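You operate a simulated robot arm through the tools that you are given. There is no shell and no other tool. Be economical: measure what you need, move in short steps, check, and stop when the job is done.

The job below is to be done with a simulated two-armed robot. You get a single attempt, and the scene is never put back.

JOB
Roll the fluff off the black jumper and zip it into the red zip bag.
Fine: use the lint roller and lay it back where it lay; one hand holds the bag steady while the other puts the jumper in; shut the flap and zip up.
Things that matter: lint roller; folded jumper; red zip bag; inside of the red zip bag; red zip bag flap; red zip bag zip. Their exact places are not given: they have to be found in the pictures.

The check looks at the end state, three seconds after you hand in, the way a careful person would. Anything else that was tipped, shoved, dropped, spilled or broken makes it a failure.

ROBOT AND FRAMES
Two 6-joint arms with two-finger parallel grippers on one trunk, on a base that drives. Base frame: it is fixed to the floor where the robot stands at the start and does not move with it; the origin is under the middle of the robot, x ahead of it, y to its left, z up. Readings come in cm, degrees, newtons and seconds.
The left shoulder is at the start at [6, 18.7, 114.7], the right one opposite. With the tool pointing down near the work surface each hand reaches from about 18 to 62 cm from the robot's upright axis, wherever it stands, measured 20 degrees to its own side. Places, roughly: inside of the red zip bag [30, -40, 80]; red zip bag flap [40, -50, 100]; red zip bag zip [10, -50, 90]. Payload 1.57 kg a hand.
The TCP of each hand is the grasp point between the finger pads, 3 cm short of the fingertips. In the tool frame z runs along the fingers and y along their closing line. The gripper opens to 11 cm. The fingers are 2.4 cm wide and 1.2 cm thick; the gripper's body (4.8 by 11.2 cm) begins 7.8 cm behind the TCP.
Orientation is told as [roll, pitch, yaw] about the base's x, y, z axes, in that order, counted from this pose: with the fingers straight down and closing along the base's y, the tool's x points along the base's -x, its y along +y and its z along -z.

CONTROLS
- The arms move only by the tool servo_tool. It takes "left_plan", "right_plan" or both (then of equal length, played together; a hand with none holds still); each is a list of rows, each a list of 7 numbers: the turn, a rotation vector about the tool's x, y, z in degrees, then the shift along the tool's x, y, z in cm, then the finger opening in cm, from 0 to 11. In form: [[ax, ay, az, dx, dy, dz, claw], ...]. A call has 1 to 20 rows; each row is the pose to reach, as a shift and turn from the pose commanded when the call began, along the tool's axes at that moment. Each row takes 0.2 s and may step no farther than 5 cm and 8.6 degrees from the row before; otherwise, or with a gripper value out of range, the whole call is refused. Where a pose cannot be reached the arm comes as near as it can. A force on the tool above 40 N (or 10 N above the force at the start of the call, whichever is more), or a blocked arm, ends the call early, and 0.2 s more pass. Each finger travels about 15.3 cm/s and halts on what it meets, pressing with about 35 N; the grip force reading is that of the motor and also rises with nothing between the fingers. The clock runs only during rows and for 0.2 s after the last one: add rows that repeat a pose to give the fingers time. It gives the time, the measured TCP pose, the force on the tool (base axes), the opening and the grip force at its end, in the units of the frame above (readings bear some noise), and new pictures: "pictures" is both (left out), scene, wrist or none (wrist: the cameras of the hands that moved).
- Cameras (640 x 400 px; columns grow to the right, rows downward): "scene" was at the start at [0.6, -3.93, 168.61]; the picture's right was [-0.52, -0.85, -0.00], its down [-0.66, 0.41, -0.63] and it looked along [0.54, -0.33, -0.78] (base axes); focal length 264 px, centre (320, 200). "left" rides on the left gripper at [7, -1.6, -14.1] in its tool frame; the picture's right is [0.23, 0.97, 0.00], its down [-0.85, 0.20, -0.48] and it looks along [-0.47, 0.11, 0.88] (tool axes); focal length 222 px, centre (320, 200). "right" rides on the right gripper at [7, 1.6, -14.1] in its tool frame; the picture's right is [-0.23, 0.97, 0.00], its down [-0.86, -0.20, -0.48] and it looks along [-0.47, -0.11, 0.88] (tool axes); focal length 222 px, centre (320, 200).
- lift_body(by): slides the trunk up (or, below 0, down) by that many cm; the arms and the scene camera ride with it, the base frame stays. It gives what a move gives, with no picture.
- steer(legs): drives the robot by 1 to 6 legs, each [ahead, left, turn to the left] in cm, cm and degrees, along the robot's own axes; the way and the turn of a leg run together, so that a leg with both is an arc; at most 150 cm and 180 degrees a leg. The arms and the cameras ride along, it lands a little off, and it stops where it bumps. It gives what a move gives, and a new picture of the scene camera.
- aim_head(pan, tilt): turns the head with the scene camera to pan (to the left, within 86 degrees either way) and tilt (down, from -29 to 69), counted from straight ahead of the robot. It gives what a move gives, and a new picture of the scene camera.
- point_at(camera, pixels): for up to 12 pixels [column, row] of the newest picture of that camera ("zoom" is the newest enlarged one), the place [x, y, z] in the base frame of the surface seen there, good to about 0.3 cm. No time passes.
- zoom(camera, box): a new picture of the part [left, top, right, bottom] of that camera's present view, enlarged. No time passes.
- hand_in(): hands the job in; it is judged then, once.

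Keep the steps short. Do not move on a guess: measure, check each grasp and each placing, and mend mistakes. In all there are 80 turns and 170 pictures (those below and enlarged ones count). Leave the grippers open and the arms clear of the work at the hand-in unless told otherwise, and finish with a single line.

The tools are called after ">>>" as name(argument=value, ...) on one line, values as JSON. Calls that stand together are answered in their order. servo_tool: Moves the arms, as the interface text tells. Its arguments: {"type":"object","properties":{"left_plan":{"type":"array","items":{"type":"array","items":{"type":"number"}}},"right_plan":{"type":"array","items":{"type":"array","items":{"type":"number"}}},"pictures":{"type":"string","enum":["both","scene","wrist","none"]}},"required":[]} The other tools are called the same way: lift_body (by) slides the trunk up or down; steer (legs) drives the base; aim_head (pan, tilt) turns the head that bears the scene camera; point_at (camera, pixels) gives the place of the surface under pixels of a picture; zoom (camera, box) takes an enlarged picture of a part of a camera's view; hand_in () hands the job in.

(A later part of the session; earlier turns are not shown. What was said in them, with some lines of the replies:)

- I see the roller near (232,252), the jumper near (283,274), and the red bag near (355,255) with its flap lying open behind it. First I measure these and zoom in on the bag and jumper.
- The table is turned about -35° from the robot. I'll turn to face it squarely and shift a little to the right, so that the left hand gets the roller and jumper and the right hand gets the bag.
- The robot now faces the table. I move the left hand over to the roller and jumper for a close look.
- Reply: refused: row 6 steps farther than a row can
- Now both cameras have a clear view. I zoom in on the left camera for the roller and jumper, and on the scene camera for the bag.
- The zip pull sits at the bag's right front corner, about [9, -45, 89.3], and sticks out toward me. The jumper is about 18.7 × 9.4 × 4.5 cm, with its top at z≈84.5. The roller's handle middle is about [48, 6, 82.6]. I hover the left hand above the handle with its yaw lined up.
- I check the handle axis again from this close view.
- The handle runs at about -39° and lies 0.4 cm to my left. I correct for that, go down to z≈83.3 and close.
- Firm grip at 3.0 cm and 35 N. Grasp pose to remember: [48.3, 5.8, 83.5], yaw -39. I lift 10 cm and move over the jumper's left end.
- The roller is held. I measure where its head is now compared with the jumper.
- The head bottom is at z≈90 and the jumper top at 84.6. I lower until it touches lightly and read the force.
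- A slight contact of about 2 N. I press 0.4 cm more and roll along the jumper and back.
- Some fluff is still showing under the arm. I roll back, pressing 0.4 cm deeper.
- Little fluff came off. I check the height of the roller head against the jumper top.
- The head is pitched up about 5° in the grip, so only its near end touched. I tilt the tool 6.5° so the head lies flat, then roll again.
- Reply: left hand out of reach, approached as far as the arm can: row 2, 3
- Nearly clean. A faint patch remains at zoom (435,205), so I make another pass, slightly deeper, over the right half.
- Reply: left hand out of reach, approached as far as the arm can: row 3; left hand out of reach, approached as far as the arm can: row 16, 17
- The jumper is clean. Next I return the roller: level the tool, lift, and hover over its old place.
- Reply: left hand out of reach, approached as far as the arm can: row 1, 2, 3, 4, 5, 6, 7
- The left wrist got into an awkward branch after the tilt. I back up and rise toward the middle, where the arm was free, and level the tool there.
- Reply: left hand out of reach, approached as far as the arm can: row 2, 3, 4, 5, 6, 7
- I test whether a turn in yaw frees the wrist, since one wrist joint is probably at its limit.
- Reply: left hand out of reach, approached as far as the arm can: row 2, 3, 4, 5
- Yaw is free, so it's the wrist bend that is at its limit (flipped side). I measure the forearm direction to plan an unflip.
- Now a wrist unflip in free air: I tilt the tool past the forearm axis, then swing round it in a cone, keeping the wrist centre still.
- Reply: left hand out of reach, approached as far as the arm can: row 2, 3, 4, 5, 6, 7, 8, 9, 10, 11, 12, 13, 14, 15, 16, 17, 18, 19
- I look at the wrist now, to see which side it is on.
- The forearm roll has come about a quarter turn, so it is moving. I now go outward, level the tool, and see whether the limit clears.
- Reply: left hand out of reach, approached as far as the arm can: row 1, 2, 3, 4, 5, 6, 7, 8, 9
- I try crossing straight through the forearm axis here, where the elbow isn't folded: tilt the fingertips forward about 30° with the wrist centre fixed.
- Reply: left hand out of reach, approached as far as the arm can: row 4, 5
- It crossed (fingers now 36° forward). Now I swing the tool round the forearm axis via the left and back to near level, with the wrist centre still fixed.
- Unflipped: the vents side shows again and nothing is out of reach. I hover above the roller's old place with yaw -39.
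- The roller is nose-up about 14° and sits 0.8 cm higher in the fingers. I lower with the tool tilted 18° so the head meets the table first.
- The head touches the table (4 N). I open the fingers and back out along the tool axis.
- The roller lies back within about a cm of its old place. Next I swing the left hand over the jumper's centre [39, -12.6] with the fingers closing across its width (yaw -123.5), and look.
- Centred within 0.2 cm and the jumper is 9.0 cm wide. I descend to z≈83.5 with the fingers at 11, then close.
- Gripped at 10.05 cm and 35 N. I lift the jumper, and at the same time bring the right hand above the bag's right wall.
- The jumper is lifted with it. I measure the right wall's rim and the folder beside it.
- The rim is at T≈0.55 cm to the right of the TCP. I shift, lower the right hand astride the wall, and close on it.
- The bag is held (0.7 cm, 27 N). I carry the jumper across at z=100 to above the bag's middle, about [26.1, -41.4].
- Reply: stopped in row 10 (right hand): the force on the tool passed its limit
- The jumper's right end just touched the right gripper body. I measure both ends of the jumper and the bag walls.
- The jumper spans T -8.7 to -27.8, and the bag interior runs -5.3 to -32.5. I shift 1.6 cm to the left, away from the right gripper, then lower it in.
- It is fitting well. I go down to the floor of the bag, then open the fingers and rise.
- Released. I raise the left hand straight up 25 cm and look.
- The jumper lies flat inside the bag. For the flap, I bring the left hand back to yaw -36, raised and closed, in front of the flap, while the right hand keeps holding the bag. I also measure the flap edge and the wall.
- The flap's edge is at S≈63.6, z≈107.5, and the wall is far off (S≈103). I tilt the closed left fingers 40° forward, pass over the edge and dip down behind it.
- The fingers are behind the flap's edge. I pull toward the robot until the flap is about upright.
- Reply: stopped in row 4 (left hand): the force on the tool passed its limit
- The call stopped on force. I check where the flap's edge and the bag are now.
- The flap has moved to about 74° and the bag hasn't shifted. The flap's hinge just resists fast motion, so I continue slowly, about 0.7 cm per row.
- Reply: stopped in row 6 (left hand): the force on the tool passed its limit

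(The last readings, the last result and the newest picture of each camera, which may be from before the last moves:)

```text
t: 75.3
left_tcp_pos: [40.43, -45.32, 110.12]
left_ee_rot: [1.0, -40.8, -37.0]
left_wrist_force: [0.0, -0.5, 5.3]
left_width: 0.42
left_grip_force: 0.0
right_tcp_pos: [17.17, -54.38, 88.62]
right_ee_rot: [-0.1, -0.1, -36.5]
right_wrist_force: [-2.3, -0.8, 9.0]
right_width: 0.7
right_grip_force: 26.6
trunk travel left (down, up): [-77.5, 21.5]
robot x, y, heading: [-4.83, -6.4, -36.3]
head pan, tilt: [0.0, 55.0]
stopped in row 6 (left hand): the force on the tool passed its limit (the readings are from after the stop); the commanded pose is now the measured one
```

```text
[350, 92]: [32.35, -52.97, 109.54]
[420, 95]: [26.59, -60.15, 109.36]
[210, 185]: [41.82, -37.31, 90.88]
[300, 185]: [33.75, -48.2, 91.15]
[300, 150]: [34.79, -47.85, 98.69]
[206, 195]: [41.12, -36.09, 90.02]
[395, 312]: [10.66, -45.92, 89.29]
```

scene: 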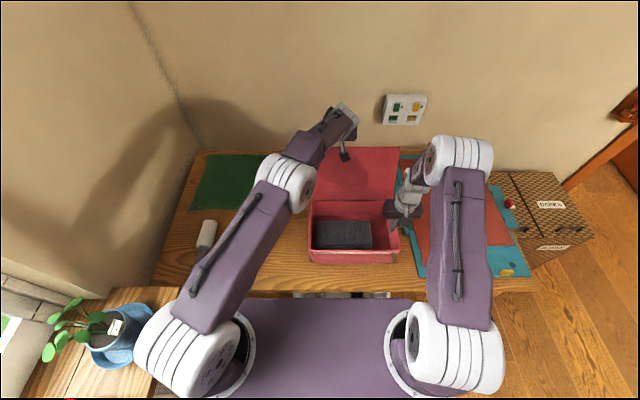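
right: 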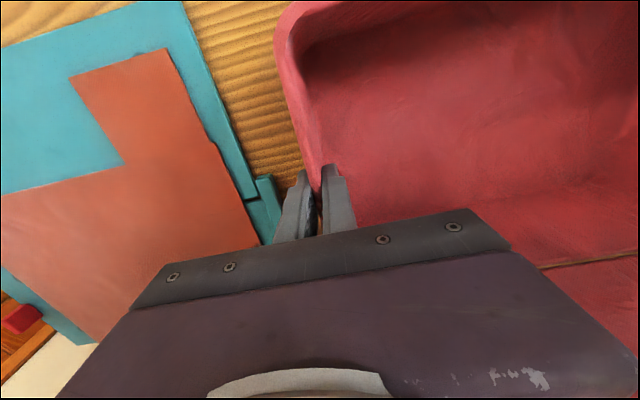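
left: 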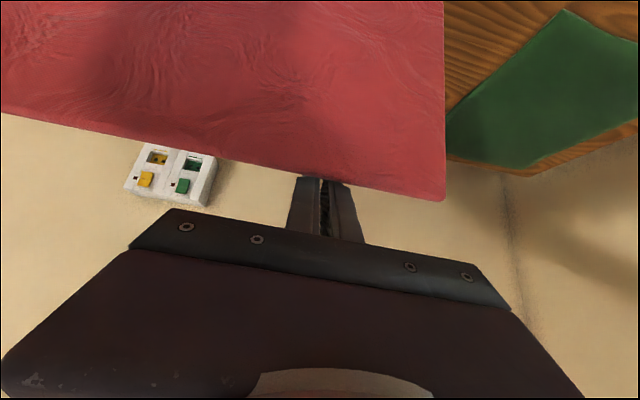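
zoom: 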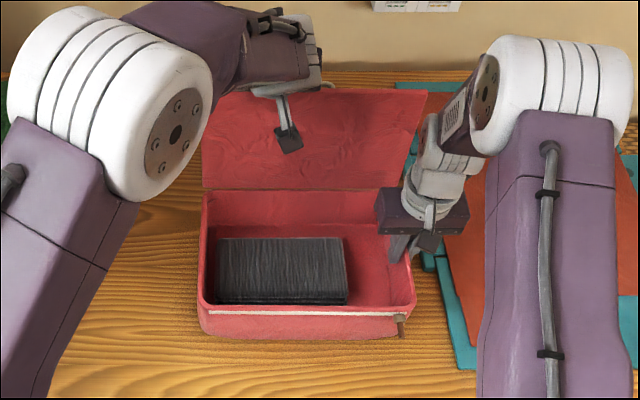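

The flap is at about 85°. The slanted finger presses partly down on it, so I bring the finger nearer vertical behind the edge, lower it 2 cm, and push slowly again.

>>> servo_tool(left_plan=[[0, 0, 0, -1.2, 0, 1, 0.5], [0, 7, 0, -1.2, 0, 1, 0.5], [0, 14, 0, -1.2, 0, 1, 0.5], [0, 21, 0, -1.2, 0, 1, 0.5], [0, 28, 0, -1.2, 0, 1, 0.5], [0, 35, 0, -1.2, 0, 1, 0.5], [0, 35, 0, 0, 0, 2.5, 0.5], [0, 35, 0, 0, 0, 2.5, 0.5]], pictures="wrist")

>>> zoom(camera="scene", box=[270, 80, 450, 290])

```text
t: 76.8
left_tcp_pos: [39.56, -42.61, 109.4]
left_ee_rot: [0.4, -7.0, -36.4]
left_wrist_force: [-1.9, -2.8, 7.1]
left_width: 0.74
left_grip_force: 1.0
left hand out of reach, approached as far as the arm can: row 5, 6, 7
right_tcp_pos: [17.28, -54.32, 88.67]
right_ee_rot: [0.0, -0.3, -36.4]
right_wrist_force: [-3.3, 3.0, 11.0]
right_width: 0.69
right_grip_force: 26.3
trunk travel left (down, up): [-77.5, 21.5]
robot x, y, heading: [-4.86, -6.24, -36.1]
head pan, tilt: [0.0, 55.0]
stopped in row 7 (left hand): the force on the tool passed its limit (the readings are from after the stop); the commanded pose is now the measured one
```

left: 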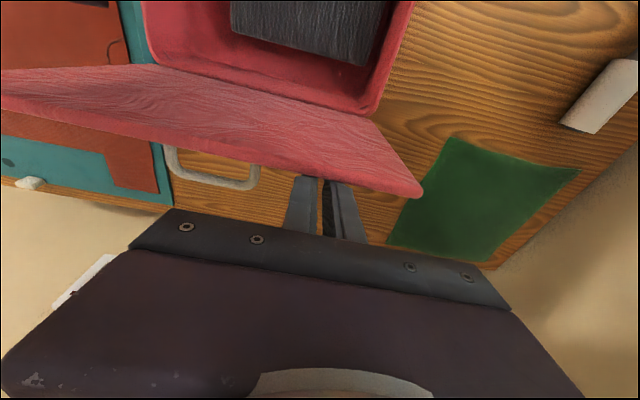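

```text
1.90 times, centred on (360, 185) of scene
```

zoom: 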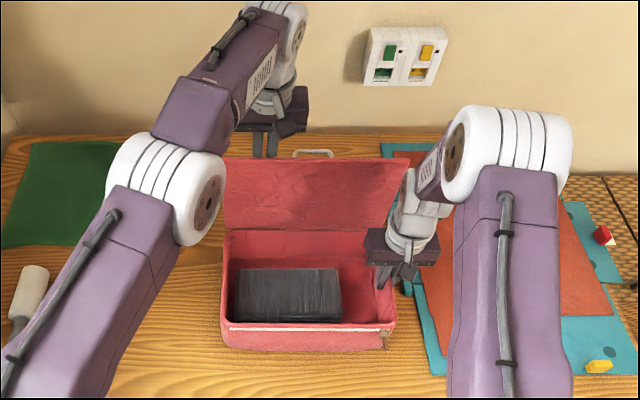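

The finger now stands nearly upright behind the flap, which is near vertical. I push it slowly toward the robot.

>>> servo_tool(left_plan=[[0, 0, 0, 0.3, 0, -0.1, 0.5], [0, 0, 0, 0.6, 0, -0.1, 0.5], [0, 0, 0, 0.9, 0, -0.1, 0.5], [0, 0, 0, 1.2, 0, -0.1, 0.5], [0, 0, 0, 1.5, 0, -0.1, 0.5], [0, 0, 0, 1.8, 0, -0.1, 0.5], [0, 0, 0, 2.1, 0, -0.1, 0.5], [0, 0, 0, 2.4, 0, 0, 0.5], [0, 0, 0, 2.7, 0, 0, 0.5], [0, 0, 0, 3, 0, 0, 0.5], [0, 0, 0, 3.3, 0, 0.1, 0.5], [0, 0, 0, 3.6, 0, 0.1, 0.5], [0, 0, 0, 3.9, 0, 0.2, 0.5], [0, 0, 0, 4.2, 0, 0.2, 0.5], [0, 0, 0, 4.5, 0, 0.3, 0.5], [0, 0, 0, 4.8, 0, 0.4, 0.5]], pictures="none")

>>> zoom(camera="scene", box=[270, 80, 450, 290])

```text
t: 80.2
left_tcp_pos: [35.85, -39.8, 108.57]
left_ee_rot: [0.3, -7.3, -36.2]
left_wrist_force: [12.0, -9.9, 9.0]
left_width: 0.5
left_grip_force: 0.0
right_tcp_pos: [17.22, -54.26, 88.59]
right_ee_rot: [-0.1, -0.3, -36.4]
right_wrist_force: [-0.4, -6.0, 25.4]
right_width: 0.69
right_grip_force: 26.5
trunk travel left (down, up): [-77.5, 21.5]
robot x, y, heading: [-4.24, -6.11, -36.2]
head pan, tilt: [0.0, 55.0]
```

```text
1.90 times, centred on (360, 185) of scene
```

zoom: 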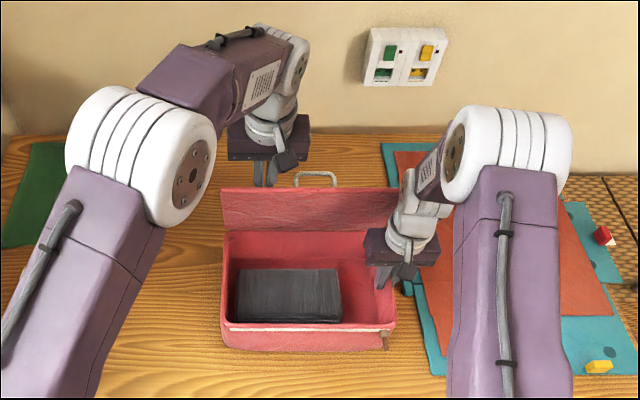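

The flap is past vertical and now nears the right wrist. I ease off the left finger slightly, then open the right hand and take it up and back, to re-grip the bag at its front wall.

>>> servo_tool(left_plan=[[0, 0, 0, -0.4, 0, 0, 0.5], [0, 0, 0, -0.8, 0, 0, 0.5], [0, 0, 0, -0.8, 0, 0, 0.5], [0, 0, 0, -0.8, 0, 0, 0.5], [0, 0, 0, -0.8, 0, 0, 0.5], [0, 0, 0, -0.8, 0, 0, 0.5], [0, 0, 0, -0.8, 0, 0, 0.5], [0, 0, 0, -0.8, 0, 0, 0.5], [0, 0, 0, -0.8, 0, 0, 0.5], [0, 0, 0, -0.8, 0, 0, 0.5]], right_plan=[[0, 0, 0, 0, 0, 0, 0.7], [0, 0, 0, 0, 0, 0, 2], [0, 0, 0, 0, 0, 0, 3.5], [0, 0, 0, 0, 0, -1.5, 3.5], [0, 0, 0, 0, 0, -4, 3.5], [0, 0, 0, 1, 0, -8, 3.5], [0, 0, 0, 3, 0, -12, 3.5], [0, 0, 0, 6, 0, -15, 3.5], [0, 0, 0, 9.5, 0, -17, 3.5], [0, 0, 0, 9.5, 0, -17, 3.5]], pictures="scene")

>>> zoom(camera="scene", box=[270, 110, 450, 290])

```text
t: 82.5
left_tcp_pos: [36.48, -40.37, 108.18]
left_ee_rot: [0.6, -6.6, -36.3]
left_wrist_force: [-0.4, 0.3, -0.5]
left_width: 0.52
left_grip_force: 0.0
right_tcp_pos: [9.62, -48.68, 104.94]
right_ee_rot: [0.0, -0.1, -36.5]
right_wrist_force: [0.8, -0.4, -0.5]
right_width: 3.49
right_grip_force: 0.1
trunk travel left (down, up): [-77.5, 21.5]
robot x, y, heading: [-4.47, -6.14, -36.1]
head pan, tilt: [0.0, 55.0]
```

scene: 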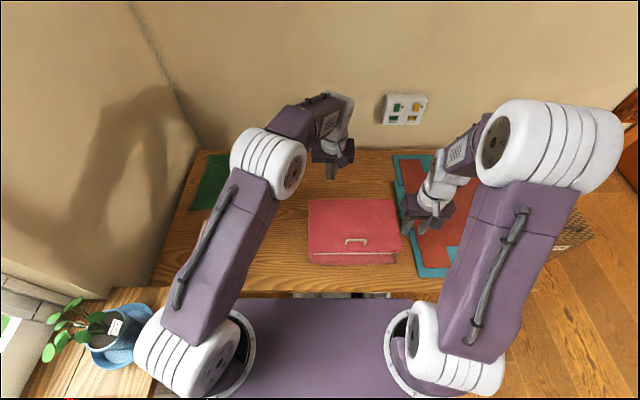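

```text
2.22 times, centred on (360, 200) of scene
```

zoom: 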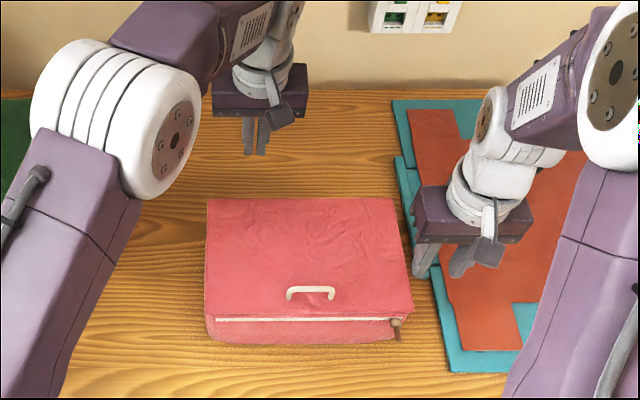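

The flap fell shut by itself. I check that it lies level and find the zip pull.

>>> point_at(camera="zoom", pixels=[[212, 312], [408, 305], [300, 310], [300, 220], [220, 205], [385, 205], [310, 290], [395, 322], [398, 335], [225, 320], [384, 318], [215, 330]])

>>> zoom(camera="scene", box=[370, 235, 410, 270])

>>> zoom(camera="scene", box=[300, 235, 340, 275])

```text
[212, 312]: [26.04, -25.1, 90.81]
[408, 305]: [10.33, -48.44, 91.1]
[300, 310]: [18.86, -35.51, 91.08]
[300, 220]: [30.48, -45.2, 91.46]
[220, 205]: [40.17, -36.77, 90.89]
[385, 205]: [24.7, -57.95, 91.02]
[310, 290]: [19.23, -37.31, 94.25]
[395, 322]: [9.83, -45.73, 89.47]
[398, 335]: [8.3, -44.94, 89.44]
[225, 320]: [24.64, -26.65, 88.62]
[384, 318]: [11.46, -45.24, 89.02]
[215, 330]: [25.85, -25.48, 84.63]
```

```text
11.43 times, centred on (390, 252) of scene
```

zoom: 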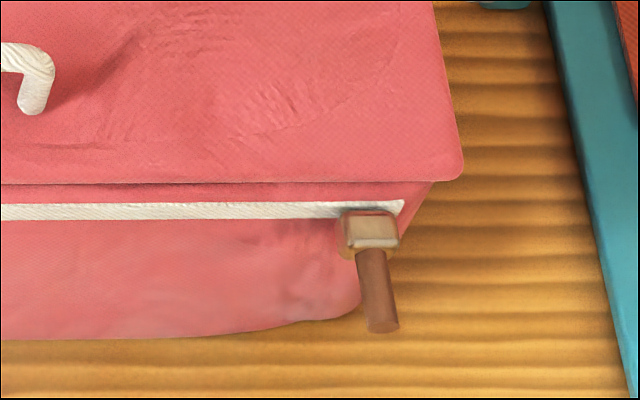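

```text
10.00 times, centred on (320, 255) of scene
```

zoom: 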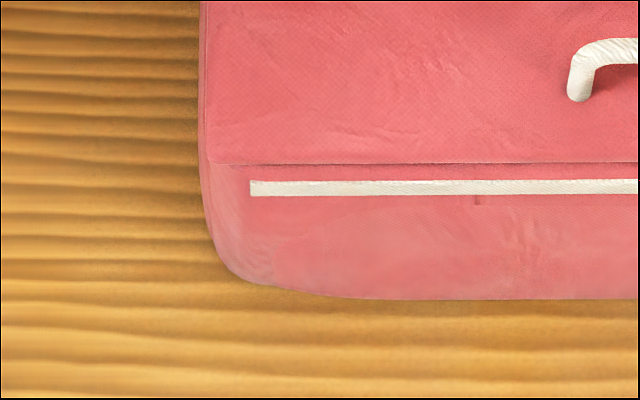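

The flap is level (z≈91). Next, the right hand hovers over the zip pull [8.8, -45.1, 89.3]. The left hand moves to the bag's left side to be a stop while the zip is pulled that way.

>>> point_at(camera="zoom", pixels=[[255, 188], [270, 188], [206, 160], [215, 200], [230, 270]])

>>> servo_tool(left_plan=[[0, 3, 0, 1, 3, -1, 0.5], [0, 6.6, 0, 2.5, 6, -1, 0.5], [0, 6.6, 0, 4.3, 10, -1, 0.5], [0, 6.6, 0, 4.3, 10, 3, 0.5], [0, 6.6, 0, 4.3, 10, 7, 0.5], [0, 6.6, 0, 4.3, 10, 11, 0.5], [0, 6.6, 0, 4.3, 10, 14, 0.5], [0, 6.6, 0, 4.3, 10, 14, 0.5]], right_plan=[[0, 0, 0, 1, 0.6, 0, 3.5], [0, 0, 0, 2, 1.2, 1, 3.5], [0, 0, 0, 3, 2, 2, 3.5], [0, 0, 0, 3.6, 2.5, 4, 3.5], [0, 0, 0, 3.6, 2.5, 5, 3.5], [0, 0, 0, 3.6, 2.5, 5, 3.5], [0, 0, 0, 3.6, 2.5, 5, 3.5], [0, 0, 0, 3.6, 2.5, 5, 3.5]], pictures="both")

```text
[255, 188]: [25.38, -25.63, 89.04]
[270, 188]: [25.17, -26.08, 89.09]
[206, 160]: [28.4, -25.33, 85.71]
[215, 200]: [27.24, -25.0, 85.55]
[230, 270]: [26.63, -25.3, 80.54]
```

```text
t: 84.2
left_tcp_pos: [40.19, -30.83, 93.97]
left_ee_rot: [0.5, -0.1, -36.3]
left_wrist_force: [0.5, 0.9, -0.4]
left_width: 0.47
left_grip_force: 0.0
right_tcp_pos: [8.21, -44.46, 100.38]
right_ee_rot: [0.0, -0.1, -36.5]
right_wrist_force: [0.8, -0.3, -0.1]
right_width: 3.52
right_grip_force: 0.0
trunk travel left (down, up): [-77.5, 21.5]
robot x, y, heading: [-4.83, -6.18, -36.2]
head pan, tilt: [0.0, 55.0]
```

scene: 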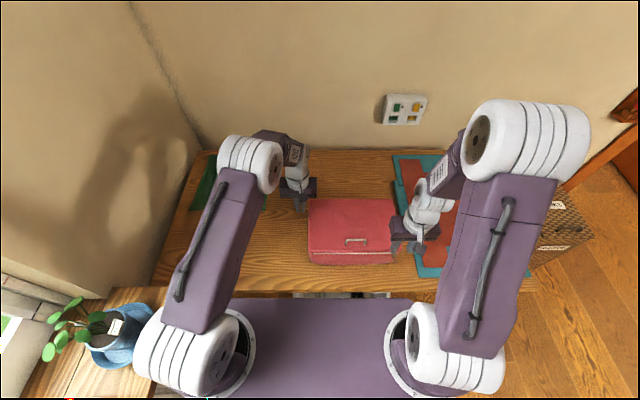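
right: 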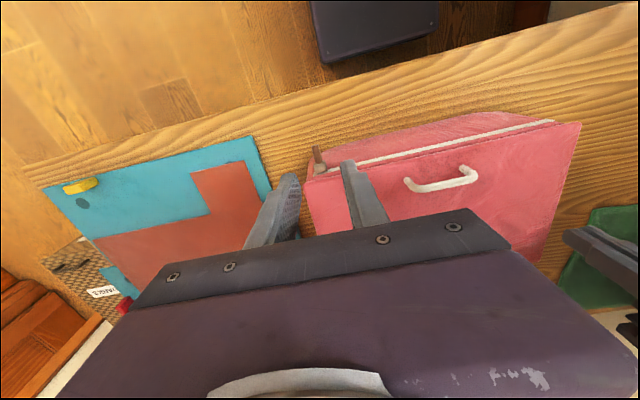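
left: 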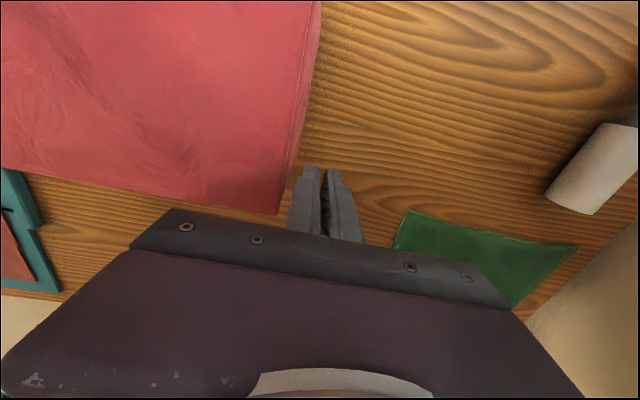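

>>> zoom(camera="right", box=[260, 110, 400, 230])

>>> point_at(camera="right", pixels=[[316, 149], [318, 157], [319, 163], [320, 169], [330, 172], [300, 185], [303, 195]])

```text
3.33 times, centred on (330, 170) of right
```

zoom: 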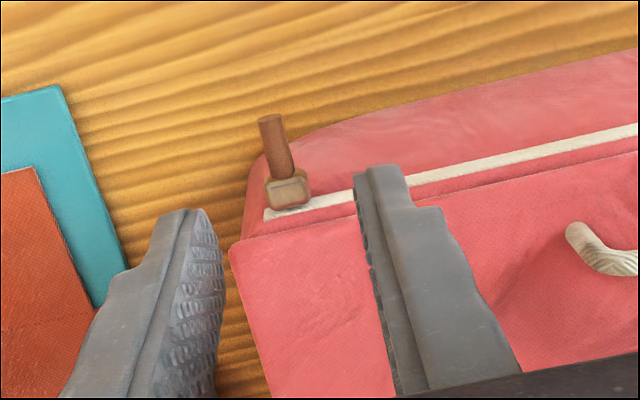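

```text
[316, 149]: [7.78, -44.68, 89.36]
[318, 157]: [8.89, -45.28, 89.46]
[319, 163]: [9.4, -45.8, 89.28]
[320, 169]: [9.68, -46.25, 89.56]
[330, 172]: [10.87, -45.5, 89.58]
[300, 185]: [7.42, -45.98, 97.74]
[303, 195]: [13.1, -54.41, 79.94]
```

The tab is centred 0.35 cm to the right. The right hand goes down onto it and closes, while the left hand goes down beside the bag's left wall.

>>> servo_tool(left_plan=[[0, 0, 0, 0, 0, 3, 0.5], [0, 0, 0, 0, 0, 6, 0.5], [0, 0, 0, 0, 0, 8, 0.5], [0, 0, 0, 0, -0.5, 8, 0.5], [0, 0, 0, 0, -1.1, 8, 0.5], [0, 0, 0, 0, -1.1, 8, 0.5], [0, 0, 0, 0, -1.1, 8, 0.5], [0, 0, 0, 0, -1.1, 8, 0.5]], right_plan=[[0, 0, 0, 0.1, -0.35, 4, 3.5], [0, 0, 0, 0.1, -0.35, 8, 3.5], [0, 0, 0, 0.1, -0.35, 10.5, 3.5], [0, 0, 0, 0.1, -0.35, 11.4, 3.5], [0, 0, 0, 0.1, -0.35, 11.4, 3.5], [0, 0, 0, 0.1, -0.35, 11.4, 1.5], [0, 0, 0, 0.1, -0.35, 11.4, 0], [0, 0, 0, 0.1, -0.35, 11.4, 0]], pictures="wrist")

```text
t: 86.0
left_tcp_pos: [39.73, -31.45, 86.02]
left_ee_rot: [0.6, -0.1, -36.3]
left_wrist_force: [-1.2, -0.8, -0.3]
left_width: 0.47
left_grip_force: 0.1
right_tcp_pos: [8.14, -44.71, 88.83]
right_ee_rot: [0.1, -0.1, -36.4]
right_wrist_force: [-0.6, 0.2, 0.3]
right_width: 0.76
right_grip_force: 26.4
trunk travel left (down, up): [-77.5, 21.5]
robot x, y, heading: [-4.66, -6.38, -36.0]
head pan, tilt: [0.0, 55.0]
```

right: 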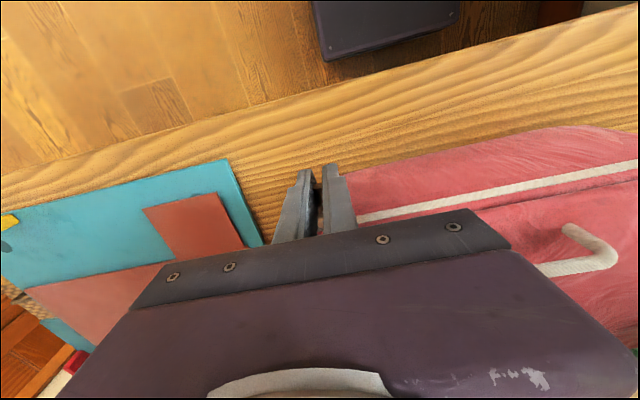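
left: 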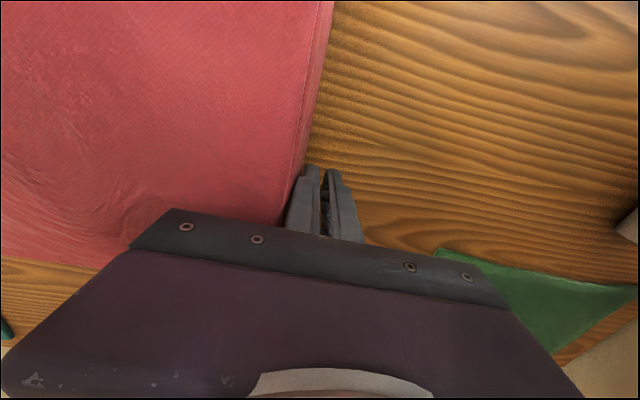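

The tab is gripped (0.76 cm). I pull the zip slowly to the left, 12 cm first.

>>> servo_tool(right_plan=[[0, 0, 0, 0, 0.5, 0, 0], [0, 0, 0, 0, 1.2, 0, 0], [0, 0, 0, 0, 2, 0, 0], [0, 0, 0, 0.1, 2.9, 0, 0], [0, 0, 0, 0.1, 3.8, 0, 0], [0, 0, 0, 0.1, 4.7, 0, 0], [0, 0, 0, 0.1, 5.6, 0, 0], [0, 0, 0, 0.1, 6.5, 0, 0], [0, 0, 0, 0.1, 7.4, 0, 0], [0, 0, 0, 0.1, 8.3, 0, 0], [0, 0, 0, 0.2, 9.2, 0, 0], [0, 0, 0, 0.2, 10.1, 0, 0], [0, 0, 0, 0.2, 11, 0, 0], [0, 0, 0, 0.2, 12, 0, 0]], pictures="scene")

>>> zoom(camera="scene", box=[290, 190, 420, 280])

```text
t: 89.0
left_tcp_pos: [39.73, -31.46, 85.99]
left_ee_rot: [0.4, -0.1, -36.3]
left_wrist_force: [0.5, -0.6, -0.6]
left_width: 0.52
left_grip_force: 0.1
right_tcp_pos: [15.05, -34.91, 88.95]
right_ee_rot: [0.0, -0.2, -36.4]
right_wrist_force: [4.9, -2.1, 5.2]
right_width: 0.74
right_grip_force: 26.4
trunk travel left (down, up): [-77.5, 21.5]
robot x, y, heading: [-4.62, -6.3, -36.3]
head pan, tilt: [0.0, 55.0]
```

scene: 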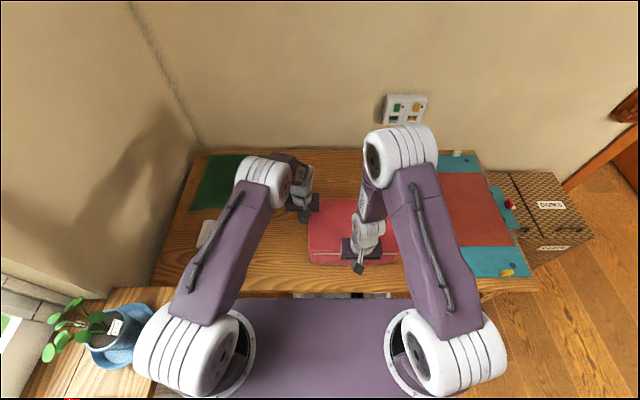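

```text
4.44 times, centred on (355, 235) of scene
```

zoom: 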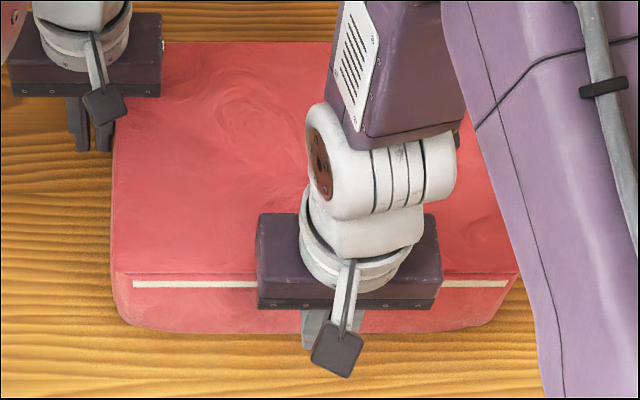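

The slider follows and the bag hasn't moved. I continue 11.5 cm more, easing 0.2 cm toward the bag.

>>> servo_tool(right_plan=[[0, 0, 0, -0.1, 0.8, 0, 0], [0, 0, 0, -0.1, 1.7, 0, 0], [0, 0, 0, -0.2, 2.6, 0, 0], [0, 0, 0, -0.2, 3.5, 0, 0], [0, 0, 0, -0.2, 4.4, 0, 0], [0, 0, 0, -0.2, 5.3, 0, 0], [0, 0, 0, -0.2, 6.2, 0, 0], [0, 0, 0, -0.2, 7.1, 0, 0], [0, 0, 0, -0.2, 8, 0, 0], [0, 0, 0, -0.2, 8.9, 0, 0], [0, 0, 0, -0.2, 9.8, 0, 0], [0, 0, 0, -0.2, 10.7, 0, 0], [0, 0, 0, -0.2, 11.5, 0, 0]], pictures="none")

>>> zoom(camera="scene", box=[290, 190, 420, 280])

```text
t: 91.8
left_tcp_pos: [39.71, -31.47, 86.08]
left_ee_rot: [0.5, -0.1, -36.2]
left_wrist_force: [-0.8, 1.2, -1.1]
left_width: 0.41
left_grip_force: 0.0
right_tcp_pos: [22.3, -25.87, 89.01]
right_ee_rot: [0.0, -0.2, -36.6]
right_wrist_force: [0.8, -0.7, 0.4]
right_width: 0.74
right_grip_force: 26.3
trunk travel left (down, up): [-77.5, 21.5]
robot x, y, heading: [-4.4, -6.11, -36.2]
head pan, tilt: [0.0, 55.0]
```

```text
4.44 times, centred on (355, 235) of scene
```

zoom: 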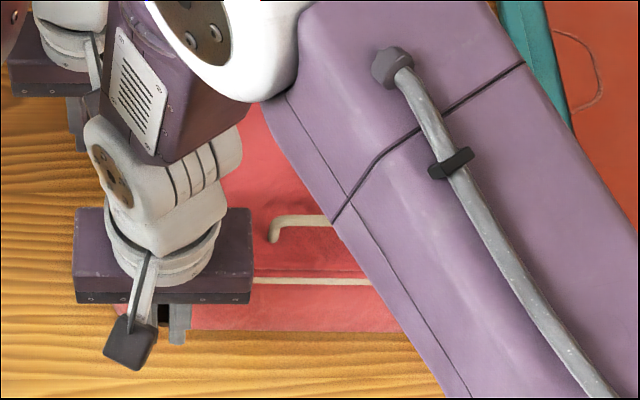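

About 1.3 cm remain to the zip's end. I pull gently to the stop.

>>> servo_tool(right_plan=[[0, 0, 0, 0, 0.3, 0, 0], [0, 0, 0, 0, 0.6, 0, 0], [0, 0, 0, 0, 0.9, 0, 0], [0, 0, 0, 0, 1.2, 0, 0], [0, 0, 0, 0, 1.5, 0, 0], [0, 0, 0, 0, 1.7, 0, 0], [0, 0, 0, 0, 1.7, 0, 0]], pictures="wrist")

```text
t: 93.5
left_tcp_pos: [39.83, -31.43, 86.0]
left_ee_rot: [0.4, -0.1, -36.3]
left_wrist_force: [0.1, 0.0, -0.4]
left_width: 0.44
left_grip_force: 0.1
right_tcp_pos: [22.96, -24.61, 88.97]
right_ee_rot: [-0.1, -0.1, -36.6]
right_wrist_force: [0.1, 0.7, 0.4]
right_width: 0.73
right_grip_force: 26.7
trunk travel left (down, up): [-77.5, 21.5]
robot x, y, heading: [-4.72, -6.08, -36.2]
head pan, tilt: [0.0, 55.0]
```

right: 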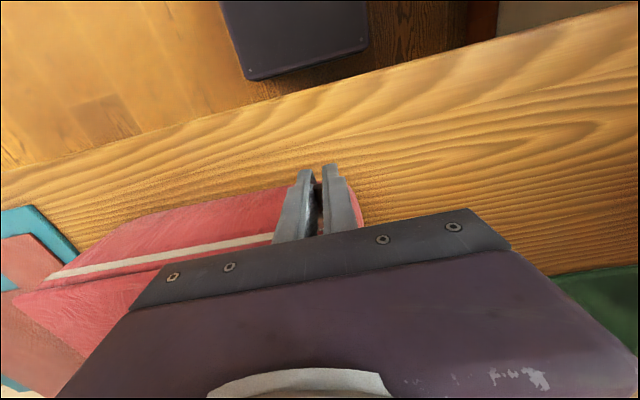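

No jam. I open the right fingers, rise clear and look at the slider.

>>> servo_tool(right_plan=[[0, 0, 0, 0, 0, 0, 1.5], [0, 0, 0, 0, 0, 0, 3.5], [0, 0, 0, 0, 0, 0, 3.5], [0, 0, 0, 0, 0, -2, 3.5], [0, 0, 0, 0, 0, -5, 3.5], [0, 0, 0, 1, -2, -9, 3.5], [0, 0, 0, 2, -6, -11, 5], [0, 0, 0, 2, -10.5, -12, 8], [0, 0, 0, 2, -15, -12, 11], [0, 0, 0, 2, -19, -12, 11], [0, 0, 0, 2, -19, -12, 11]], pictures="both")

>>> zoom(camera="scene", box=[295, 225, 355, 275])

```text
t: 95.8
left_tcp_pos: [39.9, -31.42, 85.92]
left_ee_rot: [0.5, -0.1, -36.2]
left_wrist_force: [0.7, -0.5, -0.1]
left_width: 0.52
left_grip_force: 0.0
right_tcp_pos: [9.8, -38.62, 101.58]
right_ee_rot: [-0.1, -0.1, -36.4]
right_wrist_force: [-0.2, 0.3, 0.2]
right_width: 11.0
right_grip_force: 0.0
trunk travel left (down, up): [-77.5, 21.5]
robot x, y, heading: [-4.42, -6.61, -36.5]
head pan, tilt: [0.0, 55.0]
```

scene: 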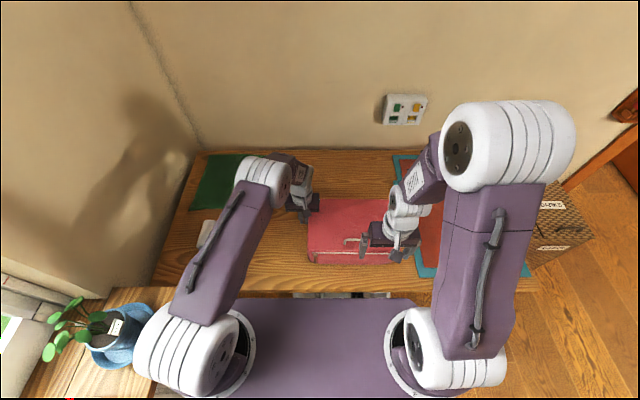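
right: 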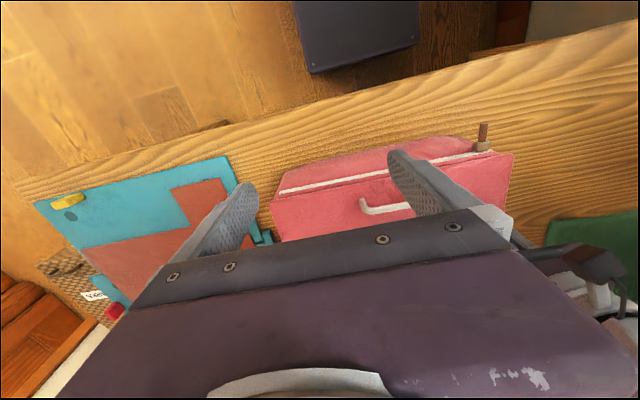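

```text
8.00 times, centred on (325, 250) of scene
```

zoom: 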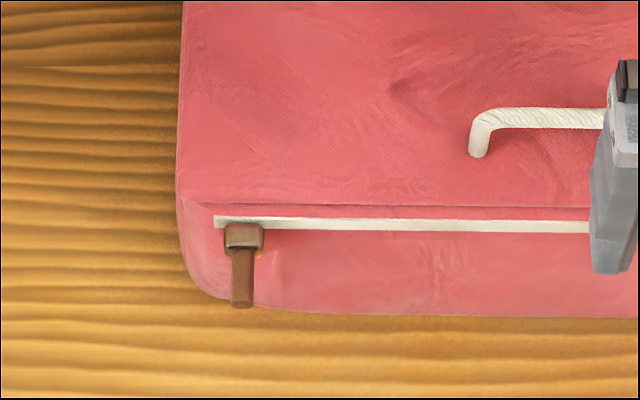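

The slider is about 0.3 cm short of the strip's end. I re-grip the tab and pull it those last millimetres.

>>> servo_tool(right_plan=[[0, 0, 0, 0, 4, 0, 8], [0, 0, 0, -0.5, 8.5, 0, 5], [0, 0, 0, -1, 13, 0, 3.5], [0, 0, 0, -1.5, 17, 1, 3.5], [0, 0, 0, -2, 19, 4, 3.5], [0, 0, 0, -2, 19, 8, 3.5], [0, 0, 0, -2, 19, 11, 3.5], [0, 0, 0, -2, 19, 12, 3.5], [0, 0, 0, -2, 19, 12, 3.5], [0, 0, 0, -2, 19, 12, 1.5], [0, 0, 0, -2, 19, 12, 0], [0, 0, 0, -2, 19, 12, 0], [0, 0, 0, -2, 19.3, 12, 0], [0, 0, 0, -2, 19.6, 12, 0], [0, 0, 0, -2, 19.9, 12, 0], [0, 0, 0, -2, 19.9, 12, 0]], pictures="none")

>>> servo_tool(right_plan=[[0, 0, 0, 0, 0, 0, 1.5], [0, 0, 0, 0, 0, 0, 3.5], [0, 0, 0, 0, 0, 0, 3.5], [0, 0, 0, 0, 0, -2, 3.5], [0, 0, 0, 0, 0, -5, 3.5], [0, 0, 0, 1, -2, -9, 3.5], [0, 0, 0, 2, -6, -12, 5], [0, 0, 0, 2, -10.5, -14, 8], [0, 0, 0, 2, -15, -16, 11], [0, 0, 0, 2, -19, -18, 11], [0, 0, 0, 2, -23, -20, 11], [0, 0, 0, 2, -27, -22, 11], [0, 0, 0, 2, -27, -22, 11]], pictures="scene")

>>> zoom(camera="scene", box=[295, 225, 355, 275])

```text
t: 99.2
left_tcp_pos: [39.88, -31.41, 85.93]
left_ee_rot: [0.6, -0.1, -36.3]
left_wrist_force: [3.6, 5.6, -2.5]
left_width: 0.0
left_grip_force: 0.1
right_tcp_pos: [23.6, -23.8, 89.0]
right_ee_rot: [-0.1, -0.1, -36.5]
right_wrist_force: [-2.9, -5.4, -0.2]
right_width: 0.75
right_grip_force: 26.3
trunk travel left (down, up): [-77.5, 21.5]
robot x, y, heading: [-4.13, -6.2, -36.3]
head pan, tilt: [0.0, 55.0]
```

```text
refused: row 7 steps farther than a row can; nothing moved
```

```text
8.00 times, centred on (325, 250) of scene
```

zoom: 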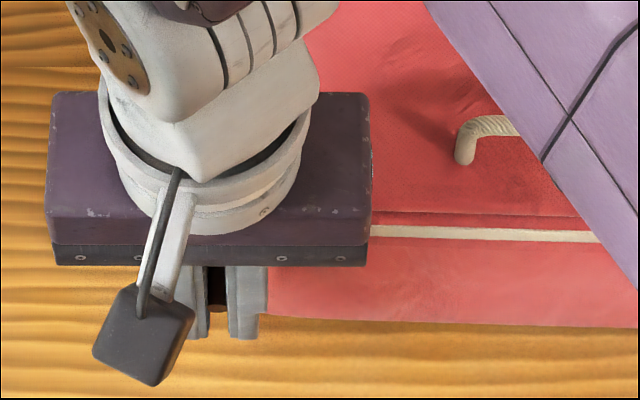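

The stop is felt: 6 N at the tab, with the bag leaning on the left hand. I release the right hand and retreat.

>>> servo_tool(right_plan=[[0, 0, 0, 0, -0.2, 0, 0.5], [0, 0, 0, 0, -0.2, 0, 2], [0, 0, 0, 0, -0.2, 0, 3.5], [0, 0, 0, 0, -0.2, 0, 3.5], [0, 0, 0, 0, -0.2, -3, 3.5], [0, 0, 0, 0.5, -1, -7, 3.5], [0, 0, 0, 1, -4, -10, 5], [0, 0, 0, 1.5, -8, -12, 8], [0, 0, 0, 2, -12, -14, 11], [0, 0, 0, 2, -16, -16, 11], [0, 0, 0, 2, -20, -18, 11], [0, 0, 0, 2, -24, -20, 11], [0, 0, 0, 2, -28, -22, 11], [0, 0, 0, 2, -28, -22, 11]], pictures="scene")

>>> zoom(camera="scene", box=[295, 225, 355, 275])

```text
t: 102.2
left_tcp_pos: [39.68, -31.38, 85.97]
left_ee_rot: [0.5, -0.1, -36.4]
left_wrist_force: [1.2, 1.5, 0.0]
left_width: 0.32
left_grip_force: 0.0
right_tcp_pos: [5.49, -45.17, 110.98]
right_ee_rot: [0.0, -0.1, -36.4]
right_wrist_force: [0.8, -0.2, 0.1]
right_width: 10.98
right_grip_force: 0.1
trunk travel left (down, up): [-77.5, 21.5]
robot x, y, heading: [-4.58, -6.08, -36.3]
head pan, tilt: [0.0, 55.0]
```

scene: 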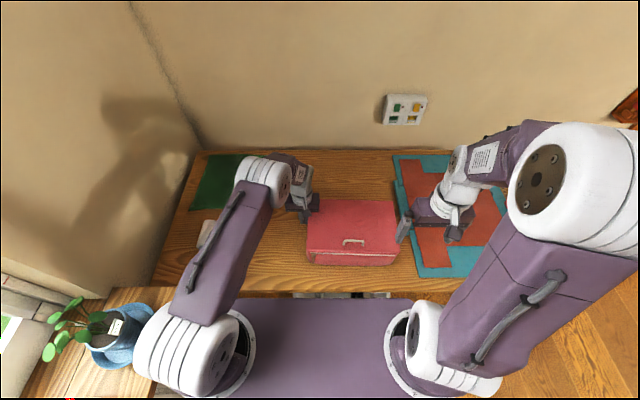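

```text
8.00 times, centred on (325, 250) of scene
```

zoom: 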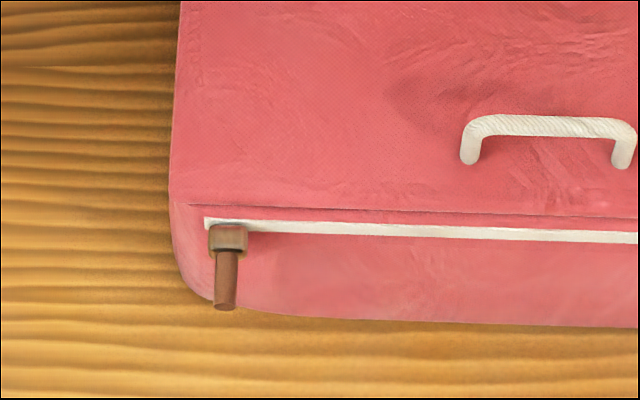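

The slider now sits at the strip's end. I take the left hand away from the bag, up, and open it.

>>> servo_tool(left_plan=[[0, 0, 0, 0, 0.5, 0, 0.5], [0, 0, 0, 0, 1, -1, 0.5], [0, 0, 0, 0, 1.3, -5, 0.5], [0, 0, 0, 0, 1.5, -9.5, 0.5], [0, 0, 0, 0, 3, -14, 3], [0, 0, 0, 0, 5, -18, 6], [0, 0, 0, 0, 7, -22, 9], [0, 0, 0, 0, 9, -26, 11], [0, 0, 0, 0, 9, -28, 11], [0, 0, 0, 0, 9, -28, 11]], pictures="both")

>>> zoom(camera="scene", box=[160, 140, 420, 300])

```text
t: 104.5
left_tcp_pos: [44.87, -24.36, 114.24]
left_ee_rot: [0.5, -0.2, -36.3]
left_wrist_force: [-0.3, -0.3, 0.7]
left_width: 10.99
left_grip_force: 0.2
right_tcp_pos: [5.39, -45.14, 111.03]
right_ee_rot: [0.0, -0.1, -36.4]
right_wrist_force: [0.0, -0.3, 0.1]
right_width: 11.0
right_grip_force: 0.1
trunk travel left (down, up): [-77.5, 21.5]
robot x, y, heading: [-4.32, -6.16, -36.1]
head pan, tilt: [0.0, 55.0]
```

scene: 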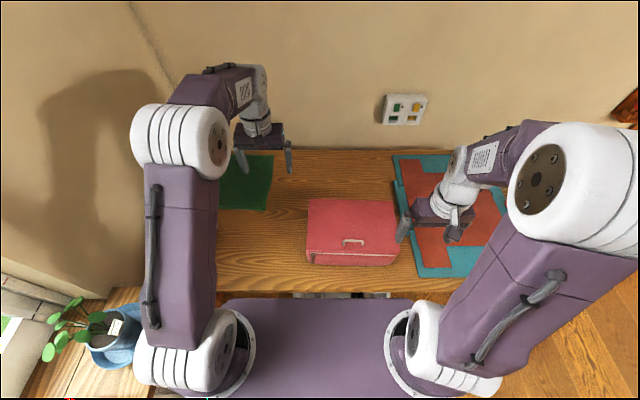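
left: 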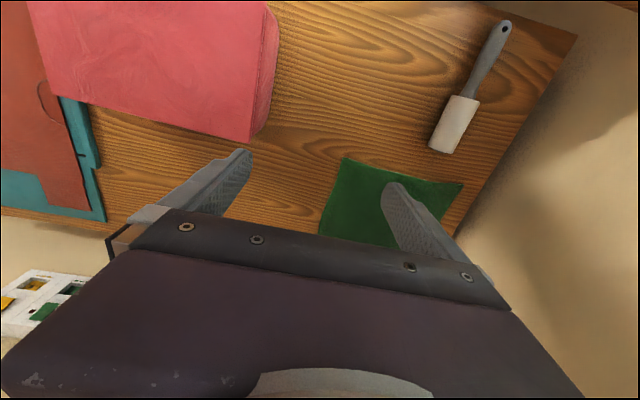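

```text
2.46 times, centred on (290, 220) of scene
```

zoom: 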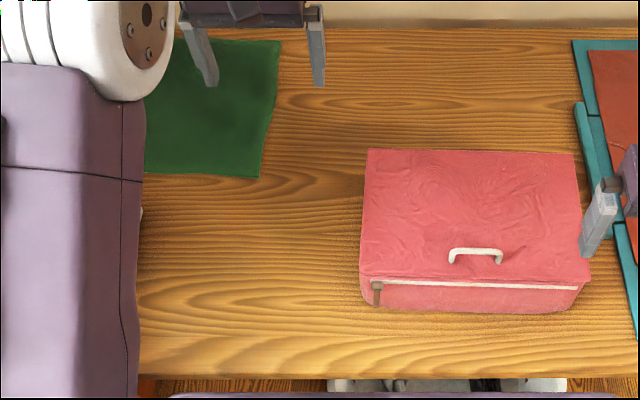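

The bag is shut and zipped, the roller is back, and both hands are open and clear. One last check of the roller's place and the flap's height.

>>> point_at(camera="left", pixels=[[505, 27], [487, 62], [468, 100], [443, 150]])

>>> point_at(camera="zoom", pixels=[[370, 272], [580, 280], [480, 200], [480, 278], [377, 287]])

```text
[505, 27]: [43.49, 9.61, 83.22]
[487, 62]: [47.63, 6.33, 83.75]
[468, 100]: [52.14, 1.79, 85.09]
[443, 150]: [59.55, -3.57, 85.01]
```

```text
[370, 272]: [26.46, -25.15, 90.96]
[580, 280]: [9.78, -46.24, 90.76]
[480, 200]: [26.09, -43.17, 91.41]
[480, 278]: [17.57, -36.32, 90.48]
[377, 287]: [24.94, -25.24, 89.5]
```

The roller lies as it did at the start, the flap is level at z≈91, and the slider is at the end of the zip. I hand in.

>>> hand_in()

```text
The job is handed in.
```

The jumper is rolled clean and zipped inside the red bag, and the lint roller is back within about a centimetre of where it lay; pulling the zip to its stop nudged the bag about half a centimetre.
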